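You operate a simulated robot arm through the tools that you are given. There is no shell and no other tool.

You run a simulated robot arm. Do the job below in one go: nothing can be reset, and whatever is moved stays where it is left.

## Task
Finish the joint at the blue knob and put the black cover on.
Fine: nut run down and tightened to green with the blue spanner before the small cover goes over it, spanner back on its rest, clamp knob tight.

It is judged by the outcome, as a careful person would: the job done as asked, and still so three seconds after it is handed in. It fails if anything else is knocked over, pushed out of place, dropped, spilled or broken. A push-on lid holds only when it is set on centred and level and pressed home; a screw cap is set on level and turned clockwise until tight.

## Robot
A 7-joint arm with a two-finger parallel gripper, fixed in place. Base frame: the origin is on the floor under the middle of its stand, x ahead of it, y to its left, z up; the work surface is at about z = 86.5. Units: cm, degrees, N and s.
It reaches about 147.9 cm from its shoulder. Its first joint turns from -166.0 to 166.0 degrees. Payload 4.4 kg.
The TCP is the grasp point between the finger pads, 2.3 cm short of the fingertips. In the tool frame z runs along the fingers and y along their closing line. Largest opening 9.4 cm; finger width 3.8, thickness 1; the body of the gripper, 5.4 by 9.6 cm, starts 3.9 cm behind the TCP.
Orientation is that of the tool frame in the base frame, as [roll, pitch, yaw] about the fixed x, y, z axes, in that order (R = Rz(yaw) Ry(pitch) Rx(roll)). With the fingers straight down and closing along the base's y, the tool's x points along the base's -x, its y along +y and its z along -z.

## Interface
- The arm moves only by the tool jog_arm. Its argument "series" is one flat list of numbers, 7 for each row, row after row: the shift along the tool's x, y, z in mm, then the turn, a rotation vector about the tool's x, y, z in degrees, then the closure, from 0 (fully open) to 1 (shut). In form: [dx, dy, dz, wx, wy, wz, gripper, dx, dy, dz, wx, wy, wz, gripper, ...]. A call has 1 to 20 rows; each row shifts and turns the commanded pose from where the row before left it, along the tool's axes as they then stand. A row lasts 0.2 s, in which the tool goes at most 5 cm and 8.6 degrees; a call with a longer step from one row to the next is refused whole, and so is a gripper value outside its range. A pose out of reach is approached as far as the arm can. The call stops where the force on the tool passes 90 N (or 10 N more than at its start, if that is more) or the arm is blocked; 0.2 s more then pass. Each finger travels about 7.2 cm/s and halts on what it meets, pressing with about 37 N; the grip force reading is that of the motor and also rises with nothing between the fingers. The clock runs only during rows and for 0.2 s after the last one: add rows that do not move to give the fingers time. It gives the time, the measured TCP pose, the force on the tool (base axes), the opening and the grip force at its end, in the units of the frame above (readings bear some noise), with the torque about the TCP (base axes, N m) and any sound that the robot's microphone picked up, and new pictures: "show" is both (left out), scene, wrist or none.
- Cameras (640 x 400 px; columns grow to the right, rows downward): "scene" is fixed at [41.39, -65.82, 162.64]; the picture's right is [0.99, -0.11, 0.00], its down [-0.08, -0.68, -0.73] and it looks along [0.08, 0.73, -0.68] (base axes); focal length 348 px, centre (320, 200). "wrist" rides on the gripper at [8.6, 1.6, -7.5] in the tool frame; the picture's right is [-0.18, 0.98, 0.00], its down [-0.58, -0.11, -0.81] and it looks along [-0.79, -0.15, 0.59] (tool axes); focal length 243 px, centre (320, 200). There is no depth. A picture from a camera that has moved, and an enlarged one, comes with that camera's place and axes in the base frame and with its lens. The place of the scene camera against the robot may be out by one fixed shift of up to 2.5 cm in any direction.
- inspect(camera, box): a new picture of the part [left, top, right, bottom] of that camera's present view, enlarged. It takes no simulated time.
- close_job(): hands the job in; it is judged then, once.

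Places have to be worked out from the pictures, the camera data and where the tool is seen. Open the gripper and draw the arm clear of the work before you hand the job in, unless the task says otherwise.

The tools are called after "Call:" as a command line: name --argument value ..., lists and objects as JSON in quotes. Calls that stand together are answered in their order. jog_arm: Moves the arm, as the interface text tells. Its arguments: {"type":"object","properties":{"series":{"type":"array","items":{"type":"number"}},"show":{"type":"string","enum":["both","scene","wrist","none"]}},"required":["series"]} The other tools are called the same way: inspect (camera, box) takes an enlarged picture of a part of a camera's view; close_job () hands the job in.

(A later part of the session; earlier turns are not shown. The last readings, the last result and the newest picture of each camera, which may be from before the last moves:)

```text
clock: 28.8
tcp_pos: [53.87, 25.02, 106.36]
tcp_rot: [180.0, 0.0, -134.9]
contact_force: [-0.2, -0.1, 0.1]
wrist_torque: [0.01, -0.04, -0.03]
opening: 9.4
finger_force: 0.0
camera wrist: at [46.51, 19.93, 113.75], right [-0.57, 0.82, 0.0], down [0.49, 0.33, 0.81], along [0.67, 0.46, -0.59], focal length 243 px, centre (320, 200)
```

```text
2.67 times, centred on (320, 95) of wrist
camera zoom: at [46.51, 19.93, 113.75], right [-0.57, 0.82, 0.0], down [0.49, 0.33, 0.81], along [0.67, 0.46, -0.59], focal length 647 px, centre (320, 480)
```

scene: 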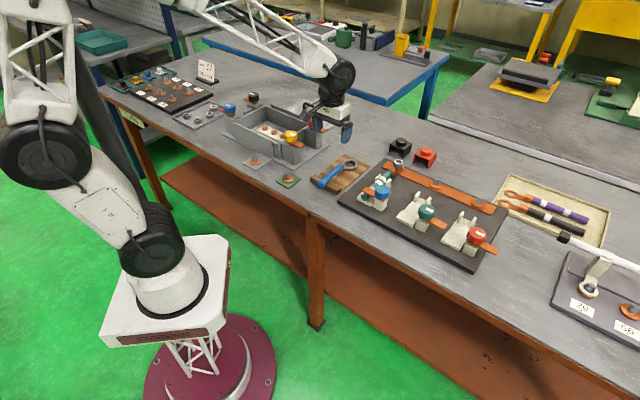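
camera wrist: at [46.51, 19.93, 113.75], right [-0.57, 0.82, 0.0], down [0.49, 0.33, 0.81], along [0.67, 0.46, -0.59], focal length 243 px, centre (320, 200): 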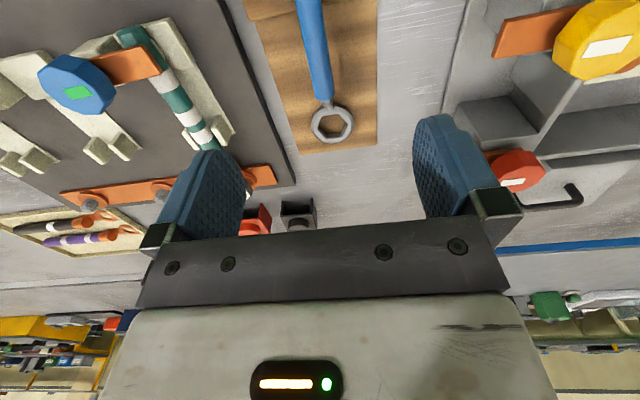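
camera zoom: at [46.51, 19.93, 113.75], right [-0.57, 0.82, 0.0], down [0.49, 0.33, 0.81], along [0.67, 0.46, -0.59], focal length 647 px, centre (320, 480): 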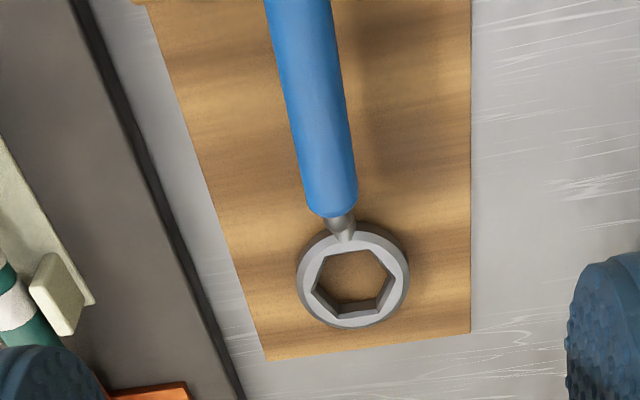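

The ring centre is near (61.0, 31.75) and the handle runs at ~45°, about 2.2 cm thick. I'll centre over the handle about 9 cm from the ring, clear of the rest's raised step, and come down partway.

Call:
jog_arm --series '[-10, -3.2, 20, 0, 0, 0, 0, 0, 0, 40, 0, 0, 0, 0, 0, 0, 35, 0, 0, 0, 0, 0, 0, 0, 0, 0, 0, 0]'

Call:
inspect --camera "wrist" --box '[220, 0, 420, 190]'

Call:
inspect --camera "scene" --box '[300, 130, 380, 205]'

```text
clock: 29.8
tcp_pos: [55.05, 25.52, 96.64]
tcp_rot: [179.9, 0.0, -135.0]
contact_force: [-0.2, 0.0, 0.9]
wrist_torque: [-0.05, 0.01, 0.01]
opening: 9.4
finger_force: 0.0
camera wrist: at [47.62, 20.38, 104.04], right [-0.56, 0.83, 0.0], down [0.49, 0.33, 0.81], along [0.67, 0.46, -0.59], focal length 243 px, centre (320, 200)
```

scene: 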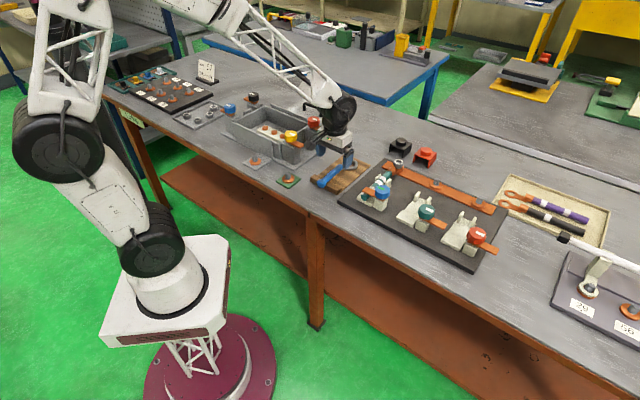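
wrist: 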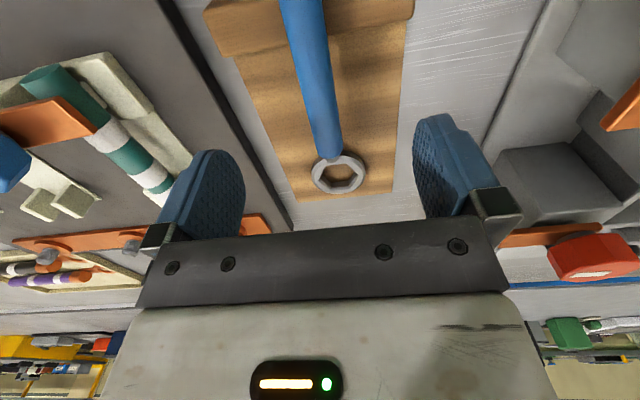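

```text
2.11 times, centred on (320, 95) of wrist
camera zoom: at [47.62, 20.38, 104.04], right [-0.56, 0.83, 0.0], down [0.49, 0.33, 0.81], along [0.67, 0.46, -0.59], focal length 511 px, centre (320, 421)
```

zoom: 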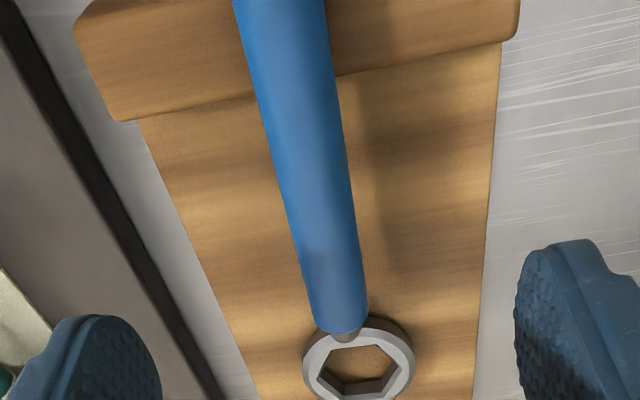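

```text
5.33 times, centred on (340, 168) of scene
camera zoom: at [41.39, -65.82, 162.64], right [0.99, -0.11, 0.0], down [-0.08, -0.68, -0.73], along [0.08, 0.73, -0.68], focal length 1854 px, centre (213, 373)
```

zoom: 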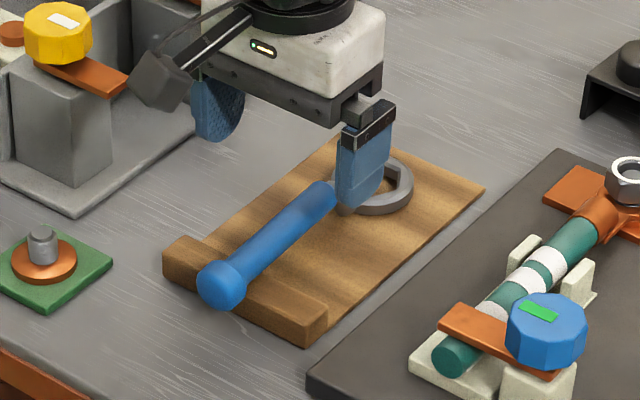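

The fingers straddle the handle and it is centred under the TCP. I'll descend to about z=90.6, keeping the tips above the wood, and close.

Call:
jog_arm --series '[0, 0, 25, 0, 0, 0, 0, 0, 0, 20, 0, 0, 0, 0, 0, 0, 8, 0, 0, 0, 0, 0, 0, 6, 0, 0, 0, 0, 0, 0, 0, 0, 0, 0, 0]'

Call:
inspect --camera "scene" --box '[300, 130, 380, 205]'

Call:
inspect --camera "wrist" --box '[190, 30, 450, 220]'

```text
clock: 31.0
tcp_pos: [54.85, 25.55, 90.97]
tcp_rot: [-180.0, 0.0, -135.1]
contact_force: [0.7, 0.3, 0.2]
wrist_torque: [0.0, 0.01, 0.0]
opening: 9.41
finger_force: 0.1
camera wrist: at [47.6, 20.43, 98.41], right [-0.56, 0.83, 0.0], down [0.49, 0.33, 0.81], along [0.67, 0.46, -0.59], focal length 243 px, centre (320, 200)
```

scene: 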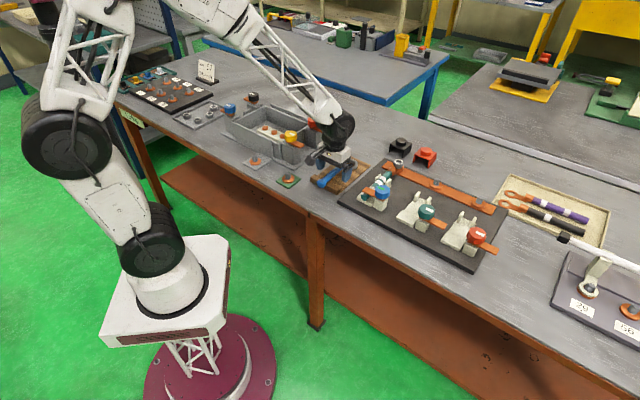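
wrist: 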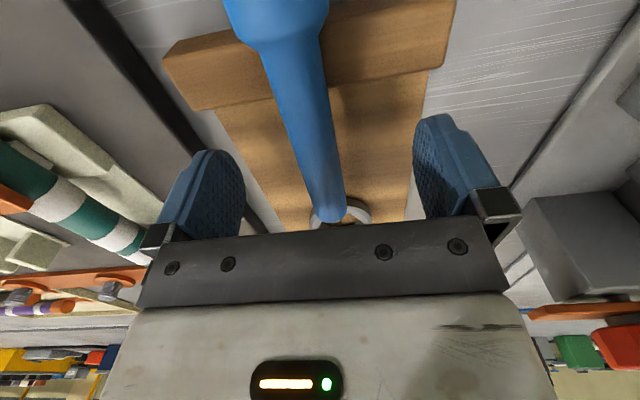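

```text
5.33 times, centred on (340, 168) of scene
camera zoom: at [41.39, -65.82, 162.64], right [0.99, -0.11, 0.0], down [-0.08, -0.68, -0.73], along [0.08, 0.73, -0.68], focal length 1854 px, centre (213, 373)
```

zoom: 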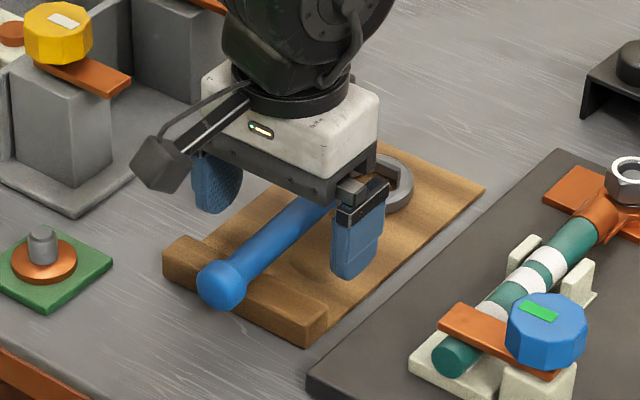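

```text
2.11 times, centred on (320, 125) of wrist
camera zoom: at [47.6, 20.43, 98.41], right [-0.56, 0.83, 0.0], down [0.49, 0.33, 0.81], along [0.67, 0.46, -0.59], focal length 511 px, centre (320, 358)
```

zoom: 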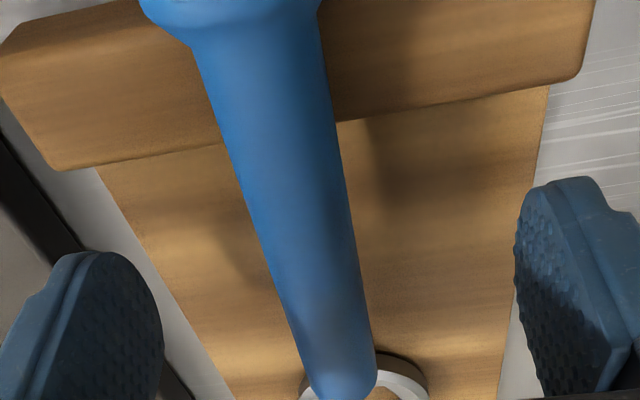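

The handle lies between the pads, with its axis about 1.3 cm below the TCP. I'll lower another 4 mm and close.

Call:
jog_arm --series '[0, 0, 4, 0, 0, 0, 0, 0, 0, 0, 0, 0, 0, 1, 0, 0, 0, 0, 0, 0, 1, 0, 0, 0, 0, 0, 0, 1, 0, 0, 0, 0, 0, 0, 1, 0, 0, 0, 0, 0, 0, 1]'

Call:
inspect --camera "scene" --box '[300, 130, 380, 205]'

```text
clock: 32.4
tcp_pos: [54.89, 25.63, 90.72]
tcp_rot: [180.0, 0.0, -135.0]
contact_force: [0.1, 0.5, 2.6]
wrist_torque: [0.0, 0.01, 0.02]
opening: 2.01
finger_force: 36.9
camera wrist: at [47.56, 20.4, 97.98], right [-0.56, 0.83, 0.0], down [0.49, 0.33, 0.81], along [0.67, 0.46, -0.59], focal length 243 px, centre (320, 200)
```

scene: 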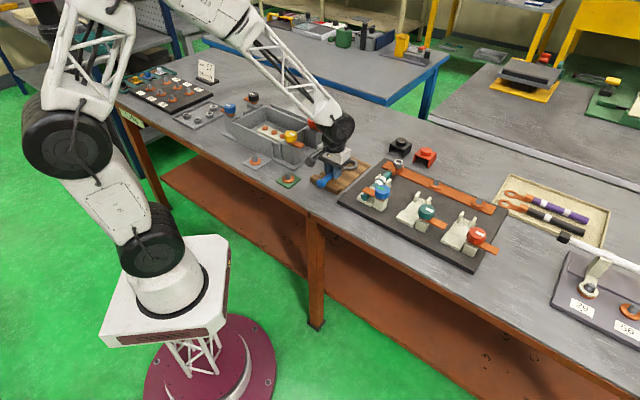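
wrist: 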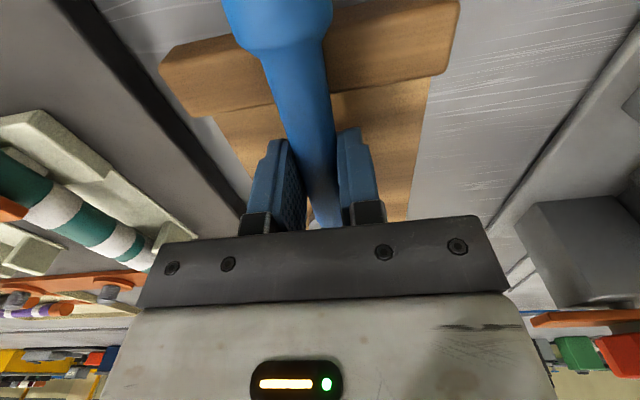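

```text
5.33 times, centred on (340, 168) of scene
camera zoom: at [41.39, -65.82, 162.64], right [0.99, -0.11, 0.0], down [-0.08, -0.68, -0.73], along [0.08, 0.73, -0.68], focal length 1854 px, centre (213, 373)
```

zoom: 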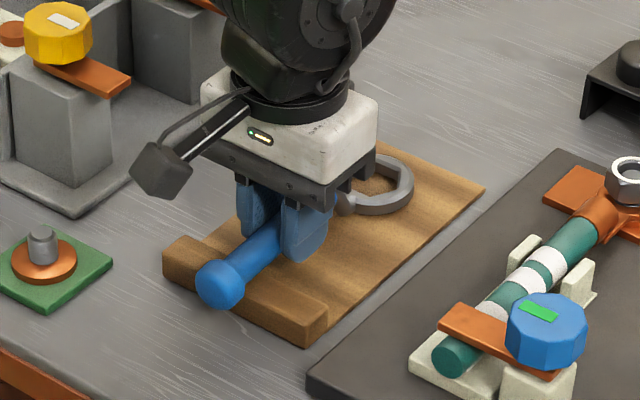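

I have the handle (opening 2.01 cm, no side load). The pick-up pose to return to is (54.89, 25.63, 90.72), yaw −135. Lifting straight up slowly and checking how it hangs.

Call:
jog_arm --series '[0, 0, -10, 0, 0, 0, 1, 0, 0, -20, 0, 0, 0, 1, 0, 0, -30, 0, 0, 0, 1, 0, 0, -30, 0, 0, 0, 1, 0, 0, -10, 0, 0, 0, 1, 0, 0, 0, 0, 0, 0, 1]'

Call:
inspect --camera "scene" --box '[300, 110, 400, 205]'

Call:
inspect --camera "wrist" --box '[190, 60, 450, 240]'

```text
clock: 33.8
tcp_pos: [54.99, 25.36, 100.55]
tcp_rot: [-180.0, 0.1, -135.0]
contact_force: [-0.3, -0.4, -3.6]
wrist_torque: [-0.07, 0.0, 0.0]
opening: 1.97
finger_force: 37.6
camera wrist: at [47.65, 20.43, 107.93], right [-0.56, 0.83, 0.0], down [0.49, 0.33, 0.81], along [0.67, 0.46, -0.59], focal length 243 px, centre (320, 200)
```

scene: 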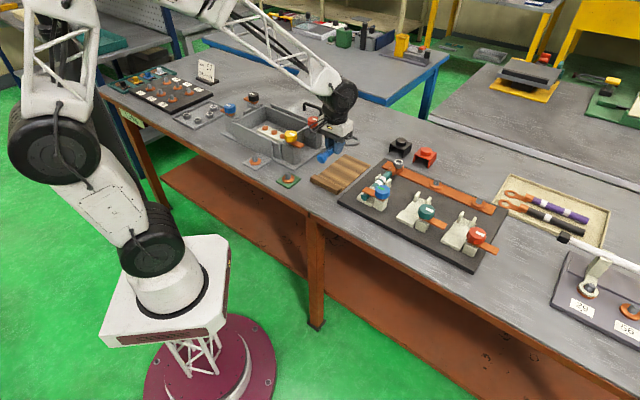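
wrist: 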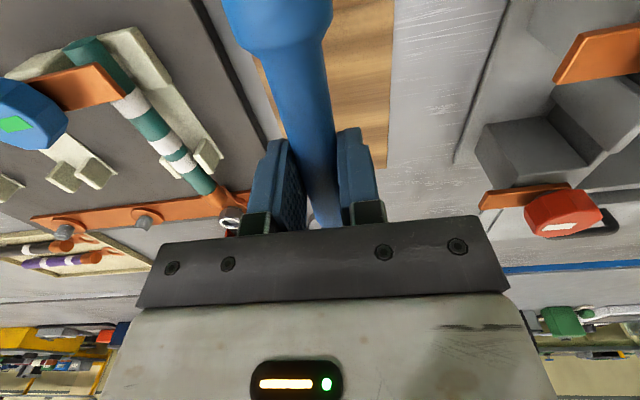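

```text
4.21 times, centred on (350, 158) of scene
camera zoom: at [41.39, -65.82, 162.64], right [0.99, -0.11, 0.0], down [-0.08, -0.68, -0.73], along [0.08, 0.73, -0.68], focal length 1464 px, centre (194, 379)
```

zoom: 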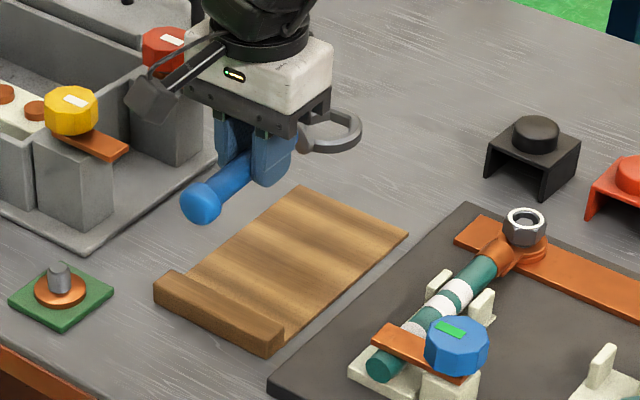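

```text
2.22 times, centred on (320, 150) of wrist
camera zoom: at [47.65, 20.43, 107.93], right [-0.56, 0.83, 0.0], down [0.49, 0.33, 0.81], along [0.67, 0.46, -0.59], focal length 539 px, centre (320, 311)
```

zoom: 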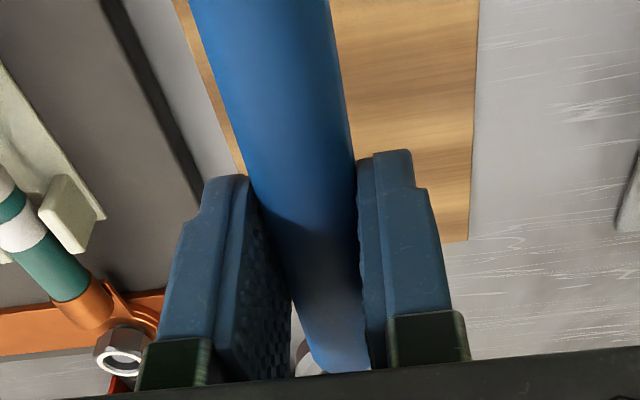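

The spanner hangs level and firmly. I need the ring's exact offset from the TCP and the nut's hex angle, so I'm zooming on both with the scene camera.

Call:
inspect --camera "scene" --box '[382, 150, 414, 170]'

Call:
inspect --camera "scene" --box '[330, 125, 378, 155]'

Call:
inspect --camera "wrist" --box '[210, 190, 260, 240]'

```text
16.00 times, centred on (398, 160) of scene
camera zoom: at [41.39, -65.82, 162.64], right [0.99, -0.11, 0.0], down [-0.08, -0.68, -0.73], along [0.08, 0.73, -0.68], focal length 5563 px, centre (-928, 840)
```

zoom: 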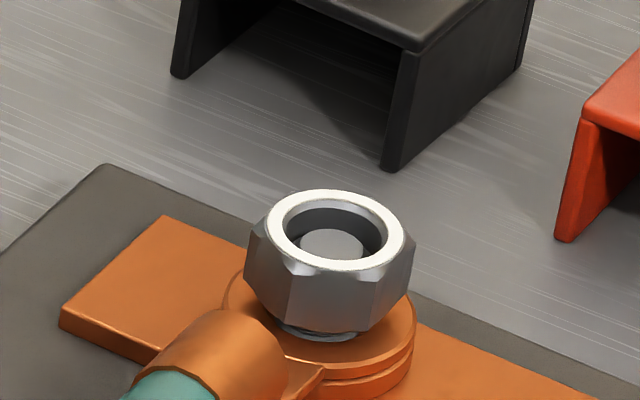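

```text
13.33 times, centred on (354, 140) of scene
camera zoom: at [41.39, -65.82, 162.64], right [0.99, -0.11, 0.0], down [-0.08, -0.68, -0.73], along [0.08, 0.73, -0.68], focal length 4636 px, centre (-133, 1000)
```

zoom: 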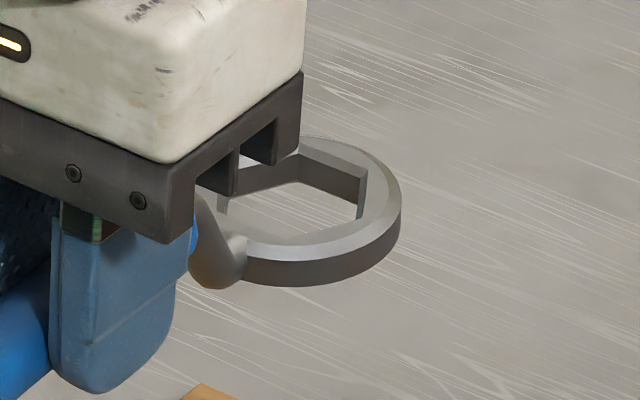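

```text
8.00 times, centred on (235, 215) of wrist
camera zoom: at [47.65, 20.43, 107.93], right [-0.56, 0.83, 0.0], down [0.49, 0.33, 0.81], along [0.67, 0.46, -0.59], focal length 1941 px, centre (1000, 80)
```

zoom: 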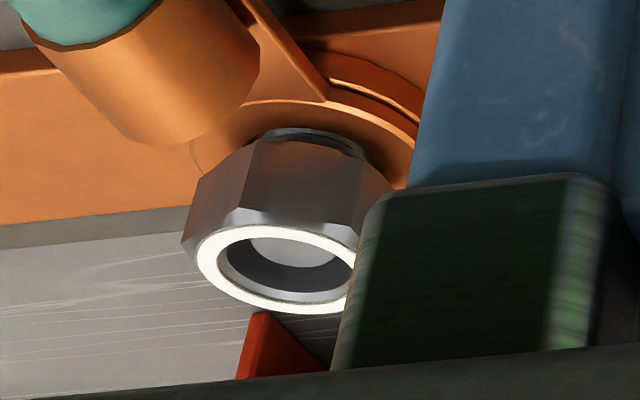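

The nut is hexed with vertices at about 38° + 60k and sits about 4 mm above the lug. The ring's flats face the handle, so the handle should lie at about 188° from the nut. I'll rotate to that heading and bring the ring to a couple of centimetres above the nut.

Call:
jog_arm --series '[0, 0, 0, 0, 0, 7.38, 1, 0, 0, 0, 0, 0, 7.38, 1, 0, 0, 0, 0, 0, 7.38, 1, 0, 0, 0, 0, 0, 7.38, 1, 0, 0, 0, 0, 0, 7.38, 1, -33.6, -5.1, 0, 0, 0, 0, 1, -33.6, -5.1, 0, 0, 0, 0, 1, -33.6, -5.1, 0, 0, 0, 0, 1, -33.6, -5.1, 0, 0, 0, 0, 1, 0, 0, 20, 0, 0, 0, 1, 0, 0, 8, 0, 0, 0, 1, 0, 0, 0, 0, 0, 0, 1]'

Call:
inspect --camera "scene" --box '[372, 138, 420, 168]'

Call:
inspect --camera "wrist" --box '[190, 60, 450, 240]'

```text
clock: 36.4
tcp_pos: [68.34, 25.56, 98.0]
tcp_rot: [180.0, 0.0, -171.9]
contact_force: [0.1, -0.4, -2.6]
wrist_torque: [-0.02, 0.03, 0.01]
opening: 1.98
finger_force: 37.0
camera wrist: at [59.53, 25.81, 105.31], right [0.04, 1.0, 0.0], down [0.59, -0.03, 0.81], along [0.81, -0.04, -0.59], focal length 243 px, centre (320, 200)
```

scene: 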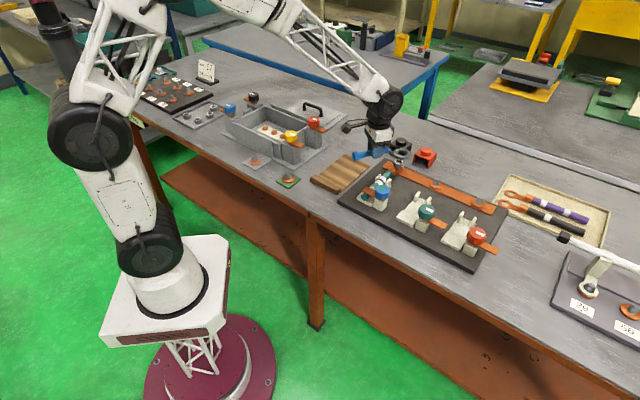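
wrist: 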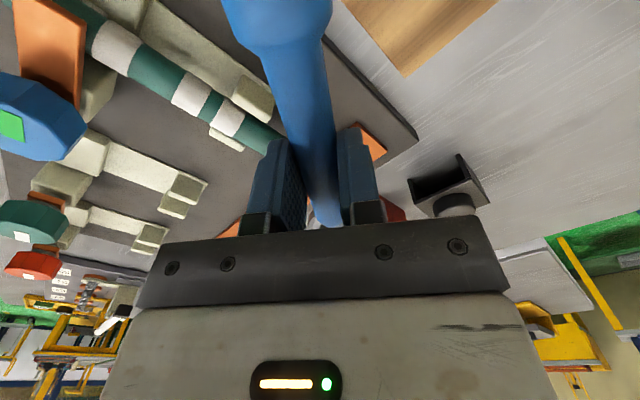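

```text
13.33 times, centred on (396, 153) of scene
camera zoom: at [41.39, -65.82, 162.64], right [0.99, -0.11, 0.0], down [-0.08, -0.68, -0.73], along [0.08, 0.73, -0.68], focal length 4636 px, centre (-693, 827)
```

zoom: 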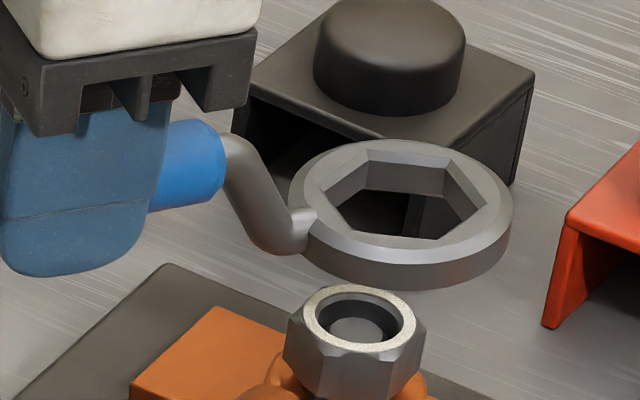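

```text
2.22 times, centred on (320, 150) of wrist
camera zoom: at [59.53, 25.81, 105.31], right [0.04, 1.0, 0.0], down [0.59, -0.03, 0.81], along [0.81, -0.04, -0.59], focal length 539 px, centre (320, 311)
```

zoom: 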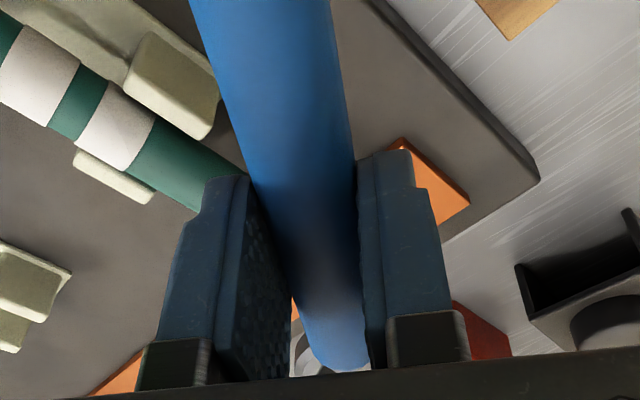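

Very clear view: the ring's hex and the nut's hex are both visible, and the ring is offset a bit to +x and needs height reference. I'll zoom tighter on each to measure angle and centre.

Call:
inspect --camera "scene" --box '[390, 145, 414, 160]'

Call:
inspect --camera "scene" --box '[386, 155, 410, 170]'

```text
16.00 times, centred on (402, 152) of scene
camera zoom: at [41.39, -65.82, 162.64], right [0.99, -0.11, 0.0], down [-0.08, -0.68, -0.73], along [0.08, 0.73, -0.68], focal length 5563 px, centre (-992, 960)
```

zoom: 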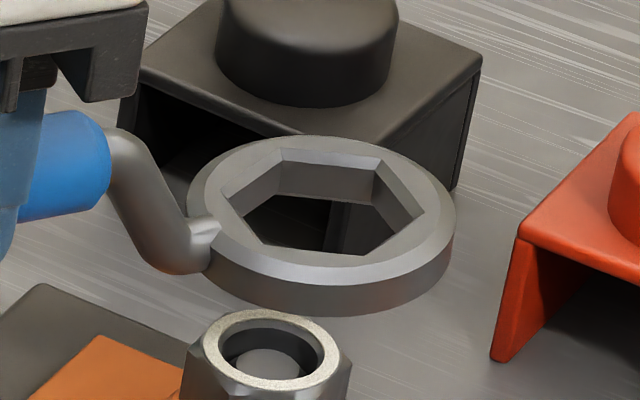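

```text
16.00 times, centred on (398, 162) of scene
camera zoom: at [41.39, -65.82, 162.64], right [0.99, -0.11, 0.0], down [-0.08, -0.68, -0.73], along [0.08, 0.73, -0.68], focal length 5563 px, centre (-928, 800)
```

zoom: 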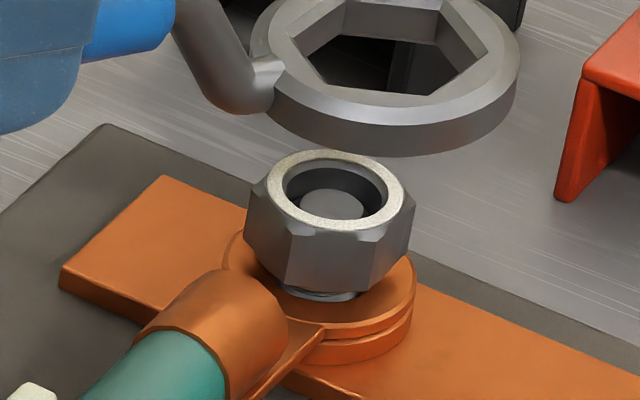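

The ring reads about 5 mm too far in +x relative to the nut (height-dependent). I'll shift back 5 mm and lower 15 mm, then compare again near the nut's height, where parallax is smaller.

Call:
jog_arm --series '[5, 0.7, 5, 0, 0, 0, 1, 0, 0, 10, 0, 0, 0, 1, 0, 0, 0, 0, 0, 0, 1]' --show "none"

Call:
inspect --camera "scene" --box '[384, 148, 416, 168]'

```text
clock: 37.2
tcp_pos: [67.82, 25.53, 96.33]
tcp_rot: [180.0, 0.1, -172.0]
contact_force: [0.1, 0.5, -2.4]
wrist_torque: [-0.04, 0.03, -0.01]
opening: 1.99
finger_force: 36.9
```

```text
16.00 times, centred on (400, 158) of scene
camera zoom: at [41.39, -65.82, 162.64], right [0.99, -0.11, 0.0], down [-0.08, -0.68, -0.73], along [0.08, 0.73, -0.68], focal length 5563 px, centre (-960, 872)
```

zoom: 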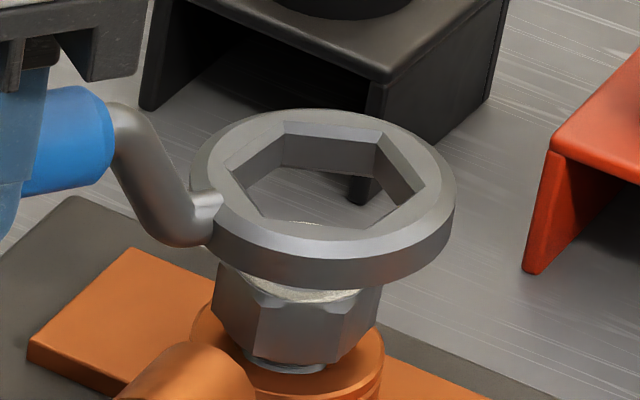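

The ring is nearly above the nut, and its height relative to the TCP is the remaining unknown. I'll step down in small increments, checking for contact.

Call:
jog_arm --series '[0, 0, 3, 0, 0, 0, 1, 0, 0, 0, 0, 0, 0, 1]' --show "none"

Call:
jog_arm --series '[0, 0, 3, 0, 0, 0, 1, 0, 0, 0, 0, 0, 0, 1]' --show "none"

Call:
inspect --camera "scene" --box '[384, 148, 416, 168]'

```text
clock: 37.8
tcp_pos: [68.01, 25.43, 96.21]
tcp_rot: [-180.0, 0.0, -171.9]
contact_force: [0.0, 0.1, -3.3]
wrist_torque: [0.04, 0.02, -0.02]
opening: 1.99
finger_force: 36.9
```

```text
clock: 38.4
tcp_pos: [67.94, 25.4, 95.65]
tcp_rot: [-179.9, 0.0, -171.9]
contact_force: [-0.1, 0.9, -3.0]
wrist_torque: [0.0, 0.05, -0.02]
opening: 1.99
finger_force: 36.6
```

```text
16.00 times, centred on (400, 158) of scene
camera zoom: at [41.39, -65.82, 162.64], right [0.99, -0.11, 0.0], down [-0.08, -0.68, -0.73], along [0.08, 0.73, -0.68], focal length 5563 px, centre (-960, 872)
```

zoom: 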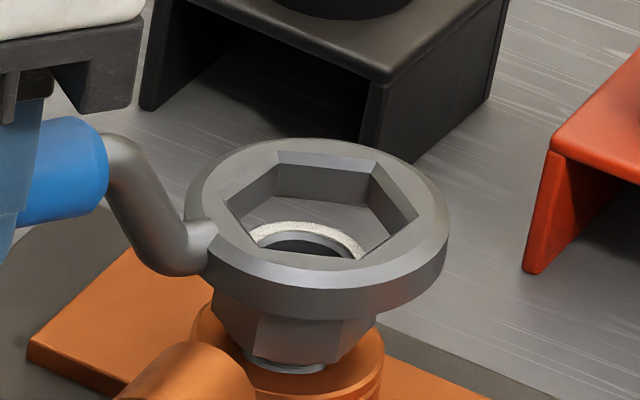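

Now I can see the nut's pale ring through the spanner's ring, and they look near-concentric with a few millimetres of height left. I'll step down 2 mm at a time.

Call:
jog_arm --series '[0, 0, 2, 0, 0, 0, 1, 0, 0, 0, 0, 0, 0, 1]' --show "none"

Call:
jog_arm --series '[0, 0, 2, 0, 0, 0, 1, 0, 0, 0, 0, 0, 0, 1]' --show "none"

Call:
inspect --camera "scene" --box '[384, 148, 416, 168]'

```text
clock: 39.0
tcp_pos: [67.94, 25.3, 95.54]
tcp_rot: [-180.0, 0.1, -171.9]
contact_force: [-1.2, 0.6, -1.3]
wrist_torque: [0.02, -0.12, 0.02]
opening: 1.98
finger_force: 36.8
```

```text
clock: 39.6
tcp_pos: [67.99, 25.27, 95.22]
tcp_rot: [180.0, -0.1, -171.9]
contact_force: [0.2, -0.2, -3.1]
wrist_torque: [-0.03, 0.04, 0.01]
opening: 2.02
finger_force: 37.1
```

```text
16.00 times, centred on (400, 158) of scene
camera zoom: at [41.39, -65.82, 162.64], right [0.99, -0.11, 0.0], down [-0.08, -0.68, -0.73], along [0.08, 0.73, -0.68], focal length 5563 px, centre (-960, 872)
```

zoom: 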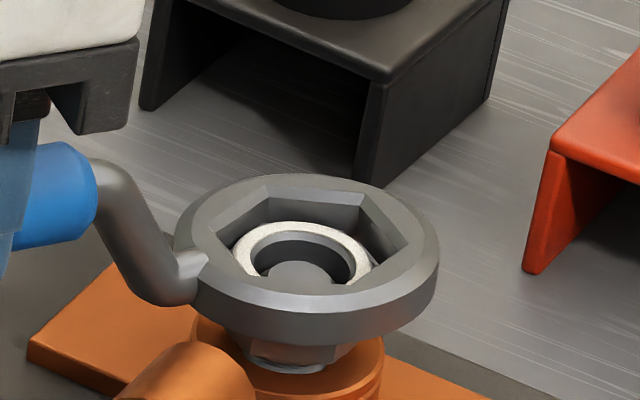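

The ring has dropped around the nut without contact force; its top face is about 5 mm above the nut's top. I'll go down a few millimetres more for full engagement.

Call:
jog_arm --series '[0, 0, 2, 0, 0, 0, 1, 0, 0, 0, 0, 0, 0, 1]' --show "none"

Call:
jog_arm --series '[0, 0, 2, 0, 0, 0, 1, 0, 0, 0, 0, 0, 0, 1]' --show "none"

Call:
inspect --camera "scene" --box '[384, 148, 416, 168]'

```text
clock: 40.2
tcp_pos: [67.87, 25.38, 95.23]
tcp_rot: [-180.0, 0.0, -171.9]
contact_force: [-1.5, 1.1, -3.3]
wrist_torque: [0.05, 0.08, 0.07]
opening: 2.01
finger_force: 37.6
```

```text
clock: 40.8
tcp_pos: [67.93, 25.28, 94.92]
tcp_rot: [180.0, 0.0, -171.9]
contact_force: [-0.1, 1.3, -3.2]
wrist_torque: [0.06, 0.03, 0.05]
opening: 2.0
finger_force: 37.2
```

```text
16.00 times, centred on (400, 158) of scene
camera zoom: at [41.39, -65.82, 162.64], right [0.99, -0.11, 0.0], down [-0.08, -0.68, -0.73], along [0.08, 0.73, -0.68], focal length 5563 px, centre (-960, 872)
```

zoom: 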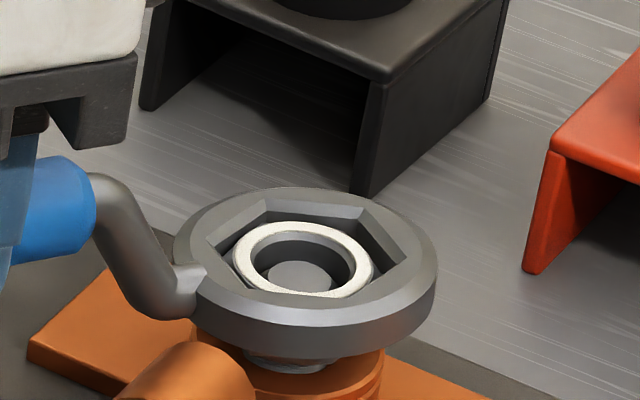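

The ring is well seated around the nut and centred. Now I'll swing the handle clockwise about the nut axis (radius ≈ 9.3 cm), starting with 15° and checking the load.

Call:
jog_arm --series '[-0.9, 12.1, 0.5, 0, 0, 7.5, 1, -0.9, 12.1, 0.5, 0, 0, 7.5, 1, 0, 0, 0, 0, 0, 0, 1]' --show "none"

Call:
inspect --camera "scene" --box '[384, 148, 416, 168]'

```text
clock: 41.6
tcp_pos: [67.88, 27.86, 95.04]
tcp_rot: [-180.0, 0.0, 173.0]
contact_force: [7.2, 3.8, -2.4]
wrist_torque: [0.22, -0.27, 0.52]
opening: 2.02
finger_force: 36.7
```

```text
16.00 times, centred on (400, 158) of scene
camera zoom: at [41.39, -65.82, 162.64], right [0.99, -0.11, 0.0], down [-0.08, -0.68, -0.73], along [0.08, 0.73, -0.68], focal length 5563 px, centre (-960, 872)
```

zoom: 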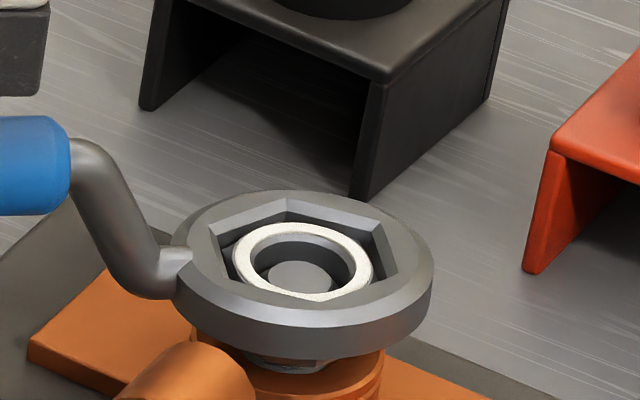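

The load is light and it's turning. Continuing 45° more clockwise.

Call:
jog_arm --series '[-0.9, 12.1, 0, 0, 0, 7.5, 1, -0.9, 12.1, 0, 0, 0, 7.5, 1, -0.9, 12.1, 0, 0, 0, 7.5, 1, -0.9, 12.1, 0, 0, 0, 7.5, 1, -0.9, 12.1, 0, 0, 0, 7.5, 1, -0.9, 12.1, 0, 0, 0, 7.5, 1, 0, 0, 0, 0, 0, 0, 1]' --show "scene"

Call:
inspect --camera "scene" --box '[384, 148, 416, 168]'

```text
clock: 43.2
tcp_pos: [71.56, 33.93, 95.09]
tcp_rot: [179.9, 0.0, 128.1]
contact_force: [-2.2, 4.7, 4.6]
wrist_torque: [-0.31, -0.25, 0.07]
opening: 1.98
finger_force: 36.8
```

scene: 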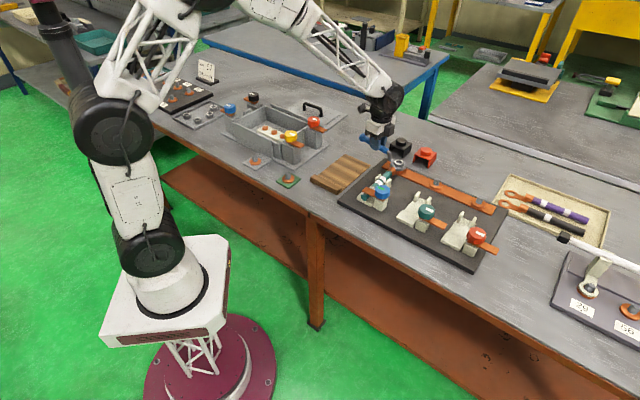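

```text
16.00 times, centred on (400, 158) of scene
camera zoom: at [41.39, -65.82, 162.64], right [0.99, -0.11, 0.0], down [-0.08, -0.68, -0.73], along [0.08, 0.73, -0.68], focal length 5563 px, centre (-960, 872)
```

zoom: 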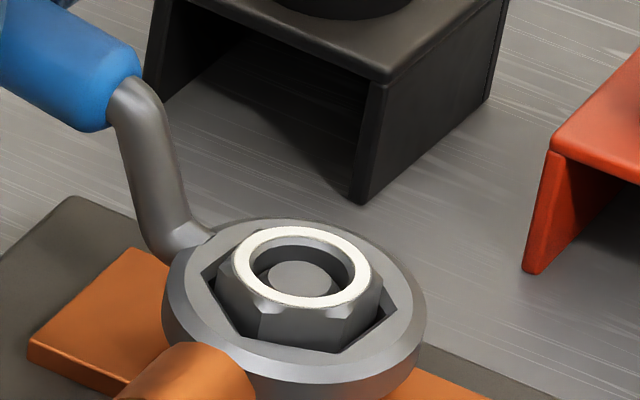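

The nut is turning and coming down, but the ring now appears to sit lower on the nut than before, so the spanner may have tilted in the grip. Checking with the wrist camera.

Call:
inspect --camera "wrist" --box '[190, 0, 450, 240]'

Call:
inspect --camera "scene" --box '[345, 110, 425, 180]'

```text
1.67 times, centred on (320, 120) of wrist
camera zoom: at [67.46, 41.55, 102.39], right [0.89, 0.46, 0.0], down [0.27, -0.53, 0.81], along [0.37, -0.72, -0.59], focal length 404 px, centre (320, 333)
```

zoom: 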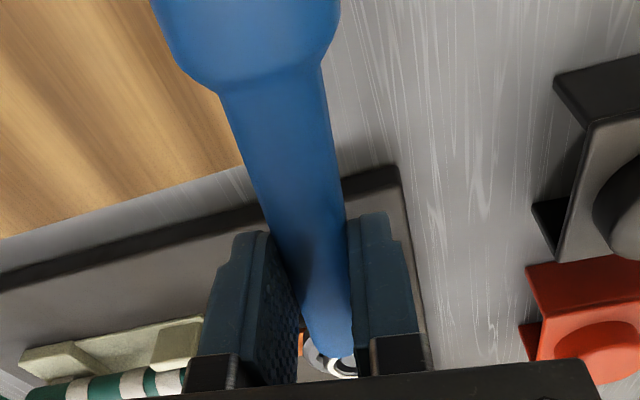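

```text
5.71 times, centred on (385, 145) of scene
camera zoom: at [41.39, -65.82, 162.64], right [0.99, -0.11, 0.0], down [-0.08, -0.68, -0.73], along [0.08, 0.73, -0.68], focal length 1987 px, centre (-51, 514)
```

zoom: 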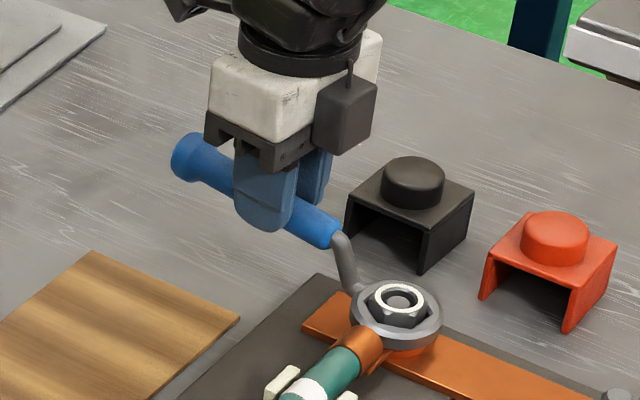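

The handle looks level, but the ring seems lower relative to the TCP; I'll take a fresh full wrist picture to see whether the handle slid in the pads.

Call:
jog_arm --series '[0, 0, 0, 0, 0, 0, 1]' --show "wrist"

Call:
inspect --camera "scene" --box '[360, 125, 400, 150]'

```text
clock: 43.6
tcp_pos: [71.51, 33.92, 94.96]
tcp_rot: [-179.9, 0.0, 128.1]
contact_force: [-2.6, 6.6, 5.1]
wrist_torque: [-0.38, -0.31, 0.18]
opening: 2.0
finger_force: 37.2
camera wrist: at [67.44, 41.54, 102.38], right [0.89, 0.46, 0.0], down [0.27, -0.53, 0.81], along [0.37, -0.72, -0.59], focal length 243 px, centre (320, 200)
```

wrist: 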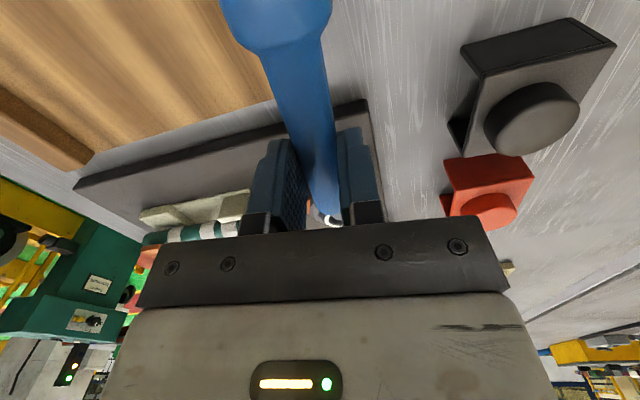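

```text
16.00 times, centred on (380, 138) of scene
camera zoom: at [41.39, -65.82, 162.64], right [0.99, -0.11, 0.0], down [-0.08, -0.68, -0.73], along [0.08, 0.73, -0.68], focal length 5563 px, centre (-640, 1200)
```

zoom: 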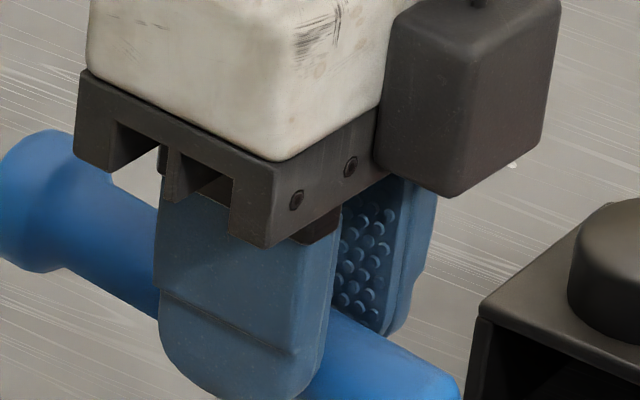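

Readings show a slight upward load at the ring (about 8 N), so something is pressing lightly. I'll raise 3 mm and see how the ring sits relative to the nut.

Call:
jog_arm --series '[0, 0, -3, 0, 0, 0, 1, 0, 0, 0, 0, 0, 0, 1]' --show "none"

Call:
inspect --camera "scene" --box '[384, 148, 416, 168]'

```text
clock: 44.2
tcp_pos: [71.48, 33.87, 95.31]
tcp_rot: [180.0, 0.0, 128.1]
contact_force: [1.4, -0.9, 0.7]
wrist_torque: [-0.43, -0.3, 0.02]
opening: 1.33
finger_force: 38.5
```

```text
16.00 times, centred on (400, 158) of scene
camera zoom: at [41.39, -65.82, 162.64], right [0.99, -0.11, 0.0], down [-0.08, -0.68, -0.73], along [0.08, 0.73, -0.68], focal length 5563 px, centre (-960, 872)
```

zoom: 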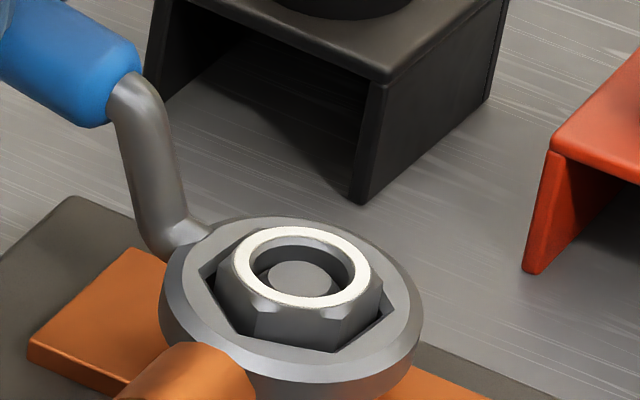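

The opening fell to 1.33 cm, meaning the handle has slipped down to the fingertips while the ring now sits fully on the nut against the washer. I'll regrip deeper: open just clear of the handle, drop about 25 mm so the handle is well up between the pads, and close again.

Call:
jog_arm --series '[0, 0, 4, 0, 0, 0, 0.73, 0, 0, 20, 0, 0, 0, 0.73, 0, 0, 0, 0, 0, 0, 1, 0, 0, 0, 0, 0, 0, 1]' --show "both"

Call:
inspect --camera "scene" --box '[345, 120, 425, 180]'

```text
clock: 45.2
tcp_pos: [71.6, 33.64, 92.84]
tcp_rot: [-179.9, 0.0, 128.1]
contact_force: [0.7, 4.2, 5.2]
wrist_torque: [-0.11, -0.12, 0.44]
opening: 2.01
finger_force: 37.3
camera wrist: at [67.55, 41.44, 100.16], right [0.89, 0.46, 0.0], down [0.27, -0.53, 0.81], along [0.37, -0.72, -0.59], focal length 243 px, centre (320, 200)
```

scene: 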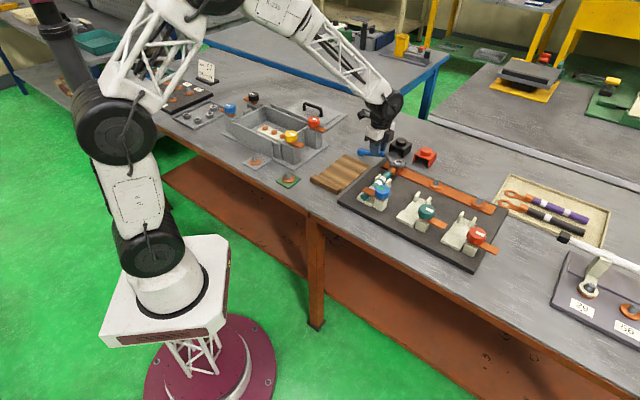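
wrist: 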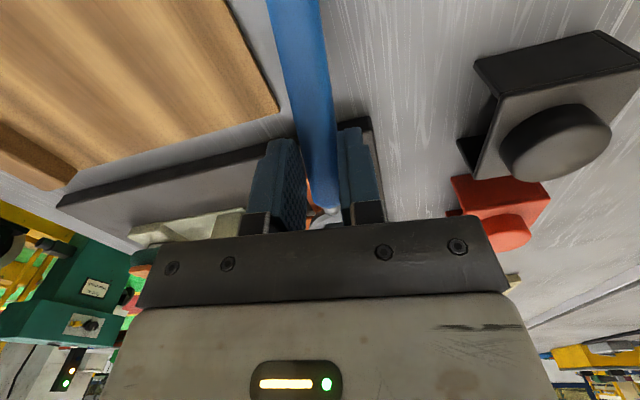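

```text
6.67 times, centred on (385, 150) of scene
camera zoom: at [41.39, -65.82, 162.64], right [0.99, -0.11, 0.0], down [-0.08, -0.68, -0.73], along [0.08, 0.73, -0.68], focal length 2318 px, centre (-113, 533)
```

zoom: 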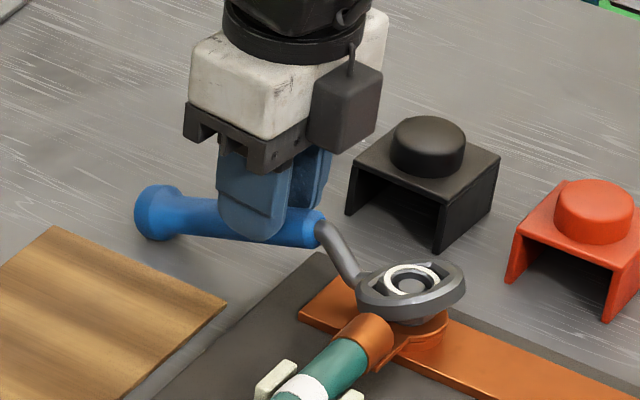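

The spanner tipped as feared: its ball end is down (~20°) with the ring still captive on the nut, and the grip is shallow. It's stable there, so I'll open a little, tilt the tool to match the handle, and regrip deeply so that levelling the spanner brings the tool vertical.

Call:
jog_arm --series '[0, 0, 0, 0, 0, 0, 0.6, 0, 0, 0, 0, 0, 0, 0.5, 0, 0, 0, 0, 0, 0, 0.5]' --show "wrist"

Call:
inspect --camera "scene" --box '[360, 130, 416, 165]'

```text
clock: 46.0
tcp_pos: [71.61, 33.77, 92.7]
tcp_rot: [179.9, 0.1, 128.1]
contact_force: [0.0, -0.2, 0.1]
wrist_torque: [0.01, 0.02, 0.0]
opening: 4.71
finger_force: 0.1
camera wrist: at [67.54, 41.42, 100.14], right [0.89, 0.46, 0.0], down [0.27, -0.52, 0.81], along [0.37, -0.72, -0.59], focal length 243 px, centre (320, 200)
```

wrist: 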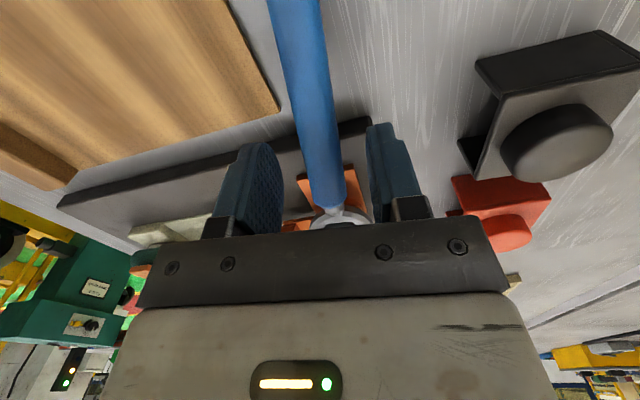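

```text
11.43 times, centred on (388, 148) of scene
camera zoom: at [41.39, -65.82, 162.64], right [0.99, -0.11, 0.0], down [-0.08, -0.68, -0.73], along [0.08, 0.73, -0.68], focal length 3974 px, centre (-457, 800)
```

zoom: 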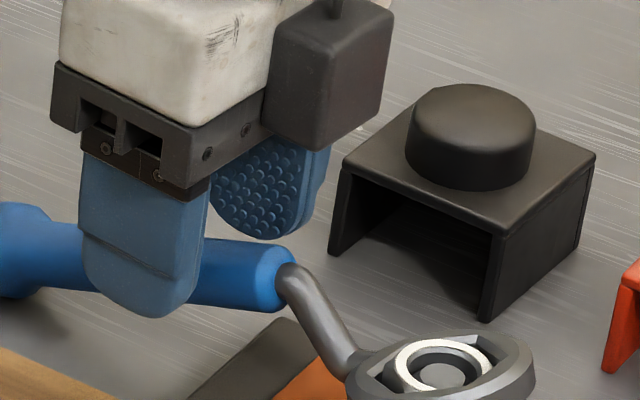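

The spanner rests stably, with its handle tilted about 21° and its axis near z=90.4 under the gripper. I'll tilt the tool −21° and lower it so the handle lies deep between the pads.

Call:
jog_arm --series '[0, 0, 0, 0, -7, 0, 0.5, 0, 0, 0, 0, -7, 0, 0.5, 0, 0, 0, 0, -7, 0, 0.5, 2.5, 0, 6.5, 0, 0, 0, 0.5, 2.5, 0, 6.5, 0, 0, 0, 0.5, 0, 0, 0, 0, 0, 0, 0.5]' --show "wrist"

Call:
inspect --camera "scene" --box '[360, 130, 416, 165]'

```text
clock: 47.4
tcp_pos: [71.5, 33.81, 91.42]
tcp_rot: [179.9, 20.9, 128.1]
contact_force: [-0.2, 0.6, 0.2]
wrist_torque: [-0.03, 0.03, -0.02]
opening: 4.69
finger_force: 0.0
camera wrist: at [66.04, 43.25, 95.21], right [0.88, 0.47, 0.07], down [0.07, -0.27, 0.96], along [0.47, -0.84, -0.27], focal length 243 px, centre (320, 200)
```

wrist: 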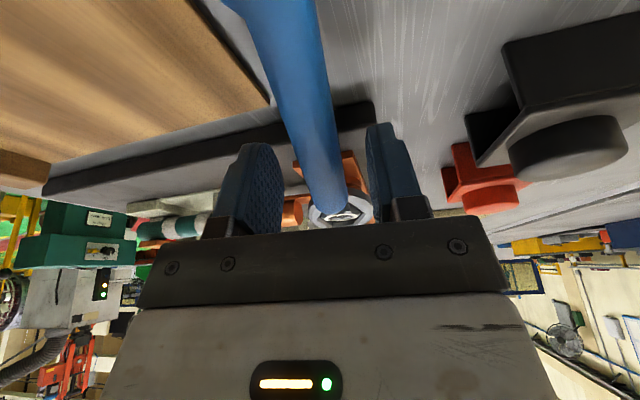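

```text
11.43 times, centred on (388, 148) of scene
camera zoom: at [41.39, -65.82, 162.64], right [0.99, -0.11, 0.0], down [-0.08, -0.68, -0.73], along [0.08, 0.73, -0.68], focal length 3974 px, centre (-457, 800)
```

zoom: 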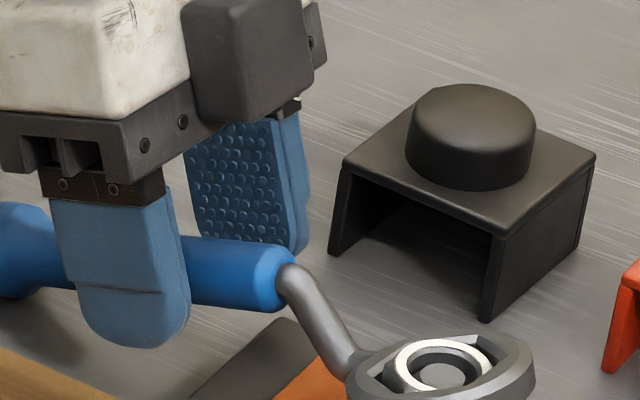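

The pads now straddle the handle squarely. I'll go 8 mm deeper along the tool axis and close.

Call:
jog_arm --series '[0, 0, 4, 0, 0, 0, 0.5, 0, 0, 4, 0, 0, 0, 0.5, 0, 0, 0, 0, 0, 0, 0.5, 0, 0, 0, 0, 0, 0, 1, 0, 0, 0, 0, 0, 0, 1, 0, 0, 0, 0, 0, 0, 1]' --show "none"

Call:
inspect --camera "scene" --box '[360, 130, 416, 165]'

```text
clock: 48.8
tcp_pos: [71.72, 33.64, 90.59]
tcp_rot: [-180.0, 21.0, 128.1]
contact_force: [1.7, 0.9, 0.4]
wrist_torque: [-0.19, -0.06, 0.17]
opening: 1.99
finger_force: 37.1
```

```text
11.43 times, centred on (388, 148) of scene
camera zoom: at [41.39, -65.82, 162.64], right [0.99, -0.11, 0.0], down [-0.08, -0.68, -0.73], along [0.08, 0.73, -0.68], focal length 3974 px, centre (-457, 800)
```

zoom: 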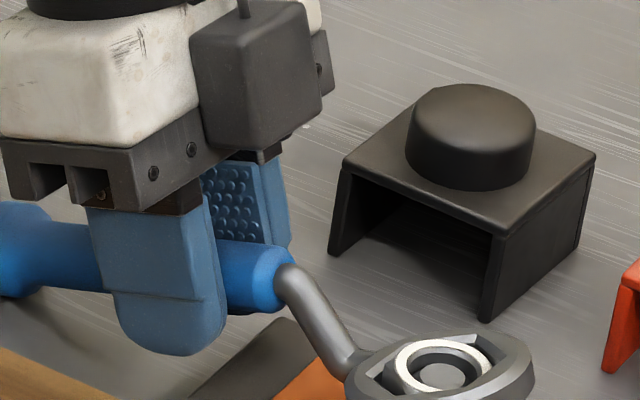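

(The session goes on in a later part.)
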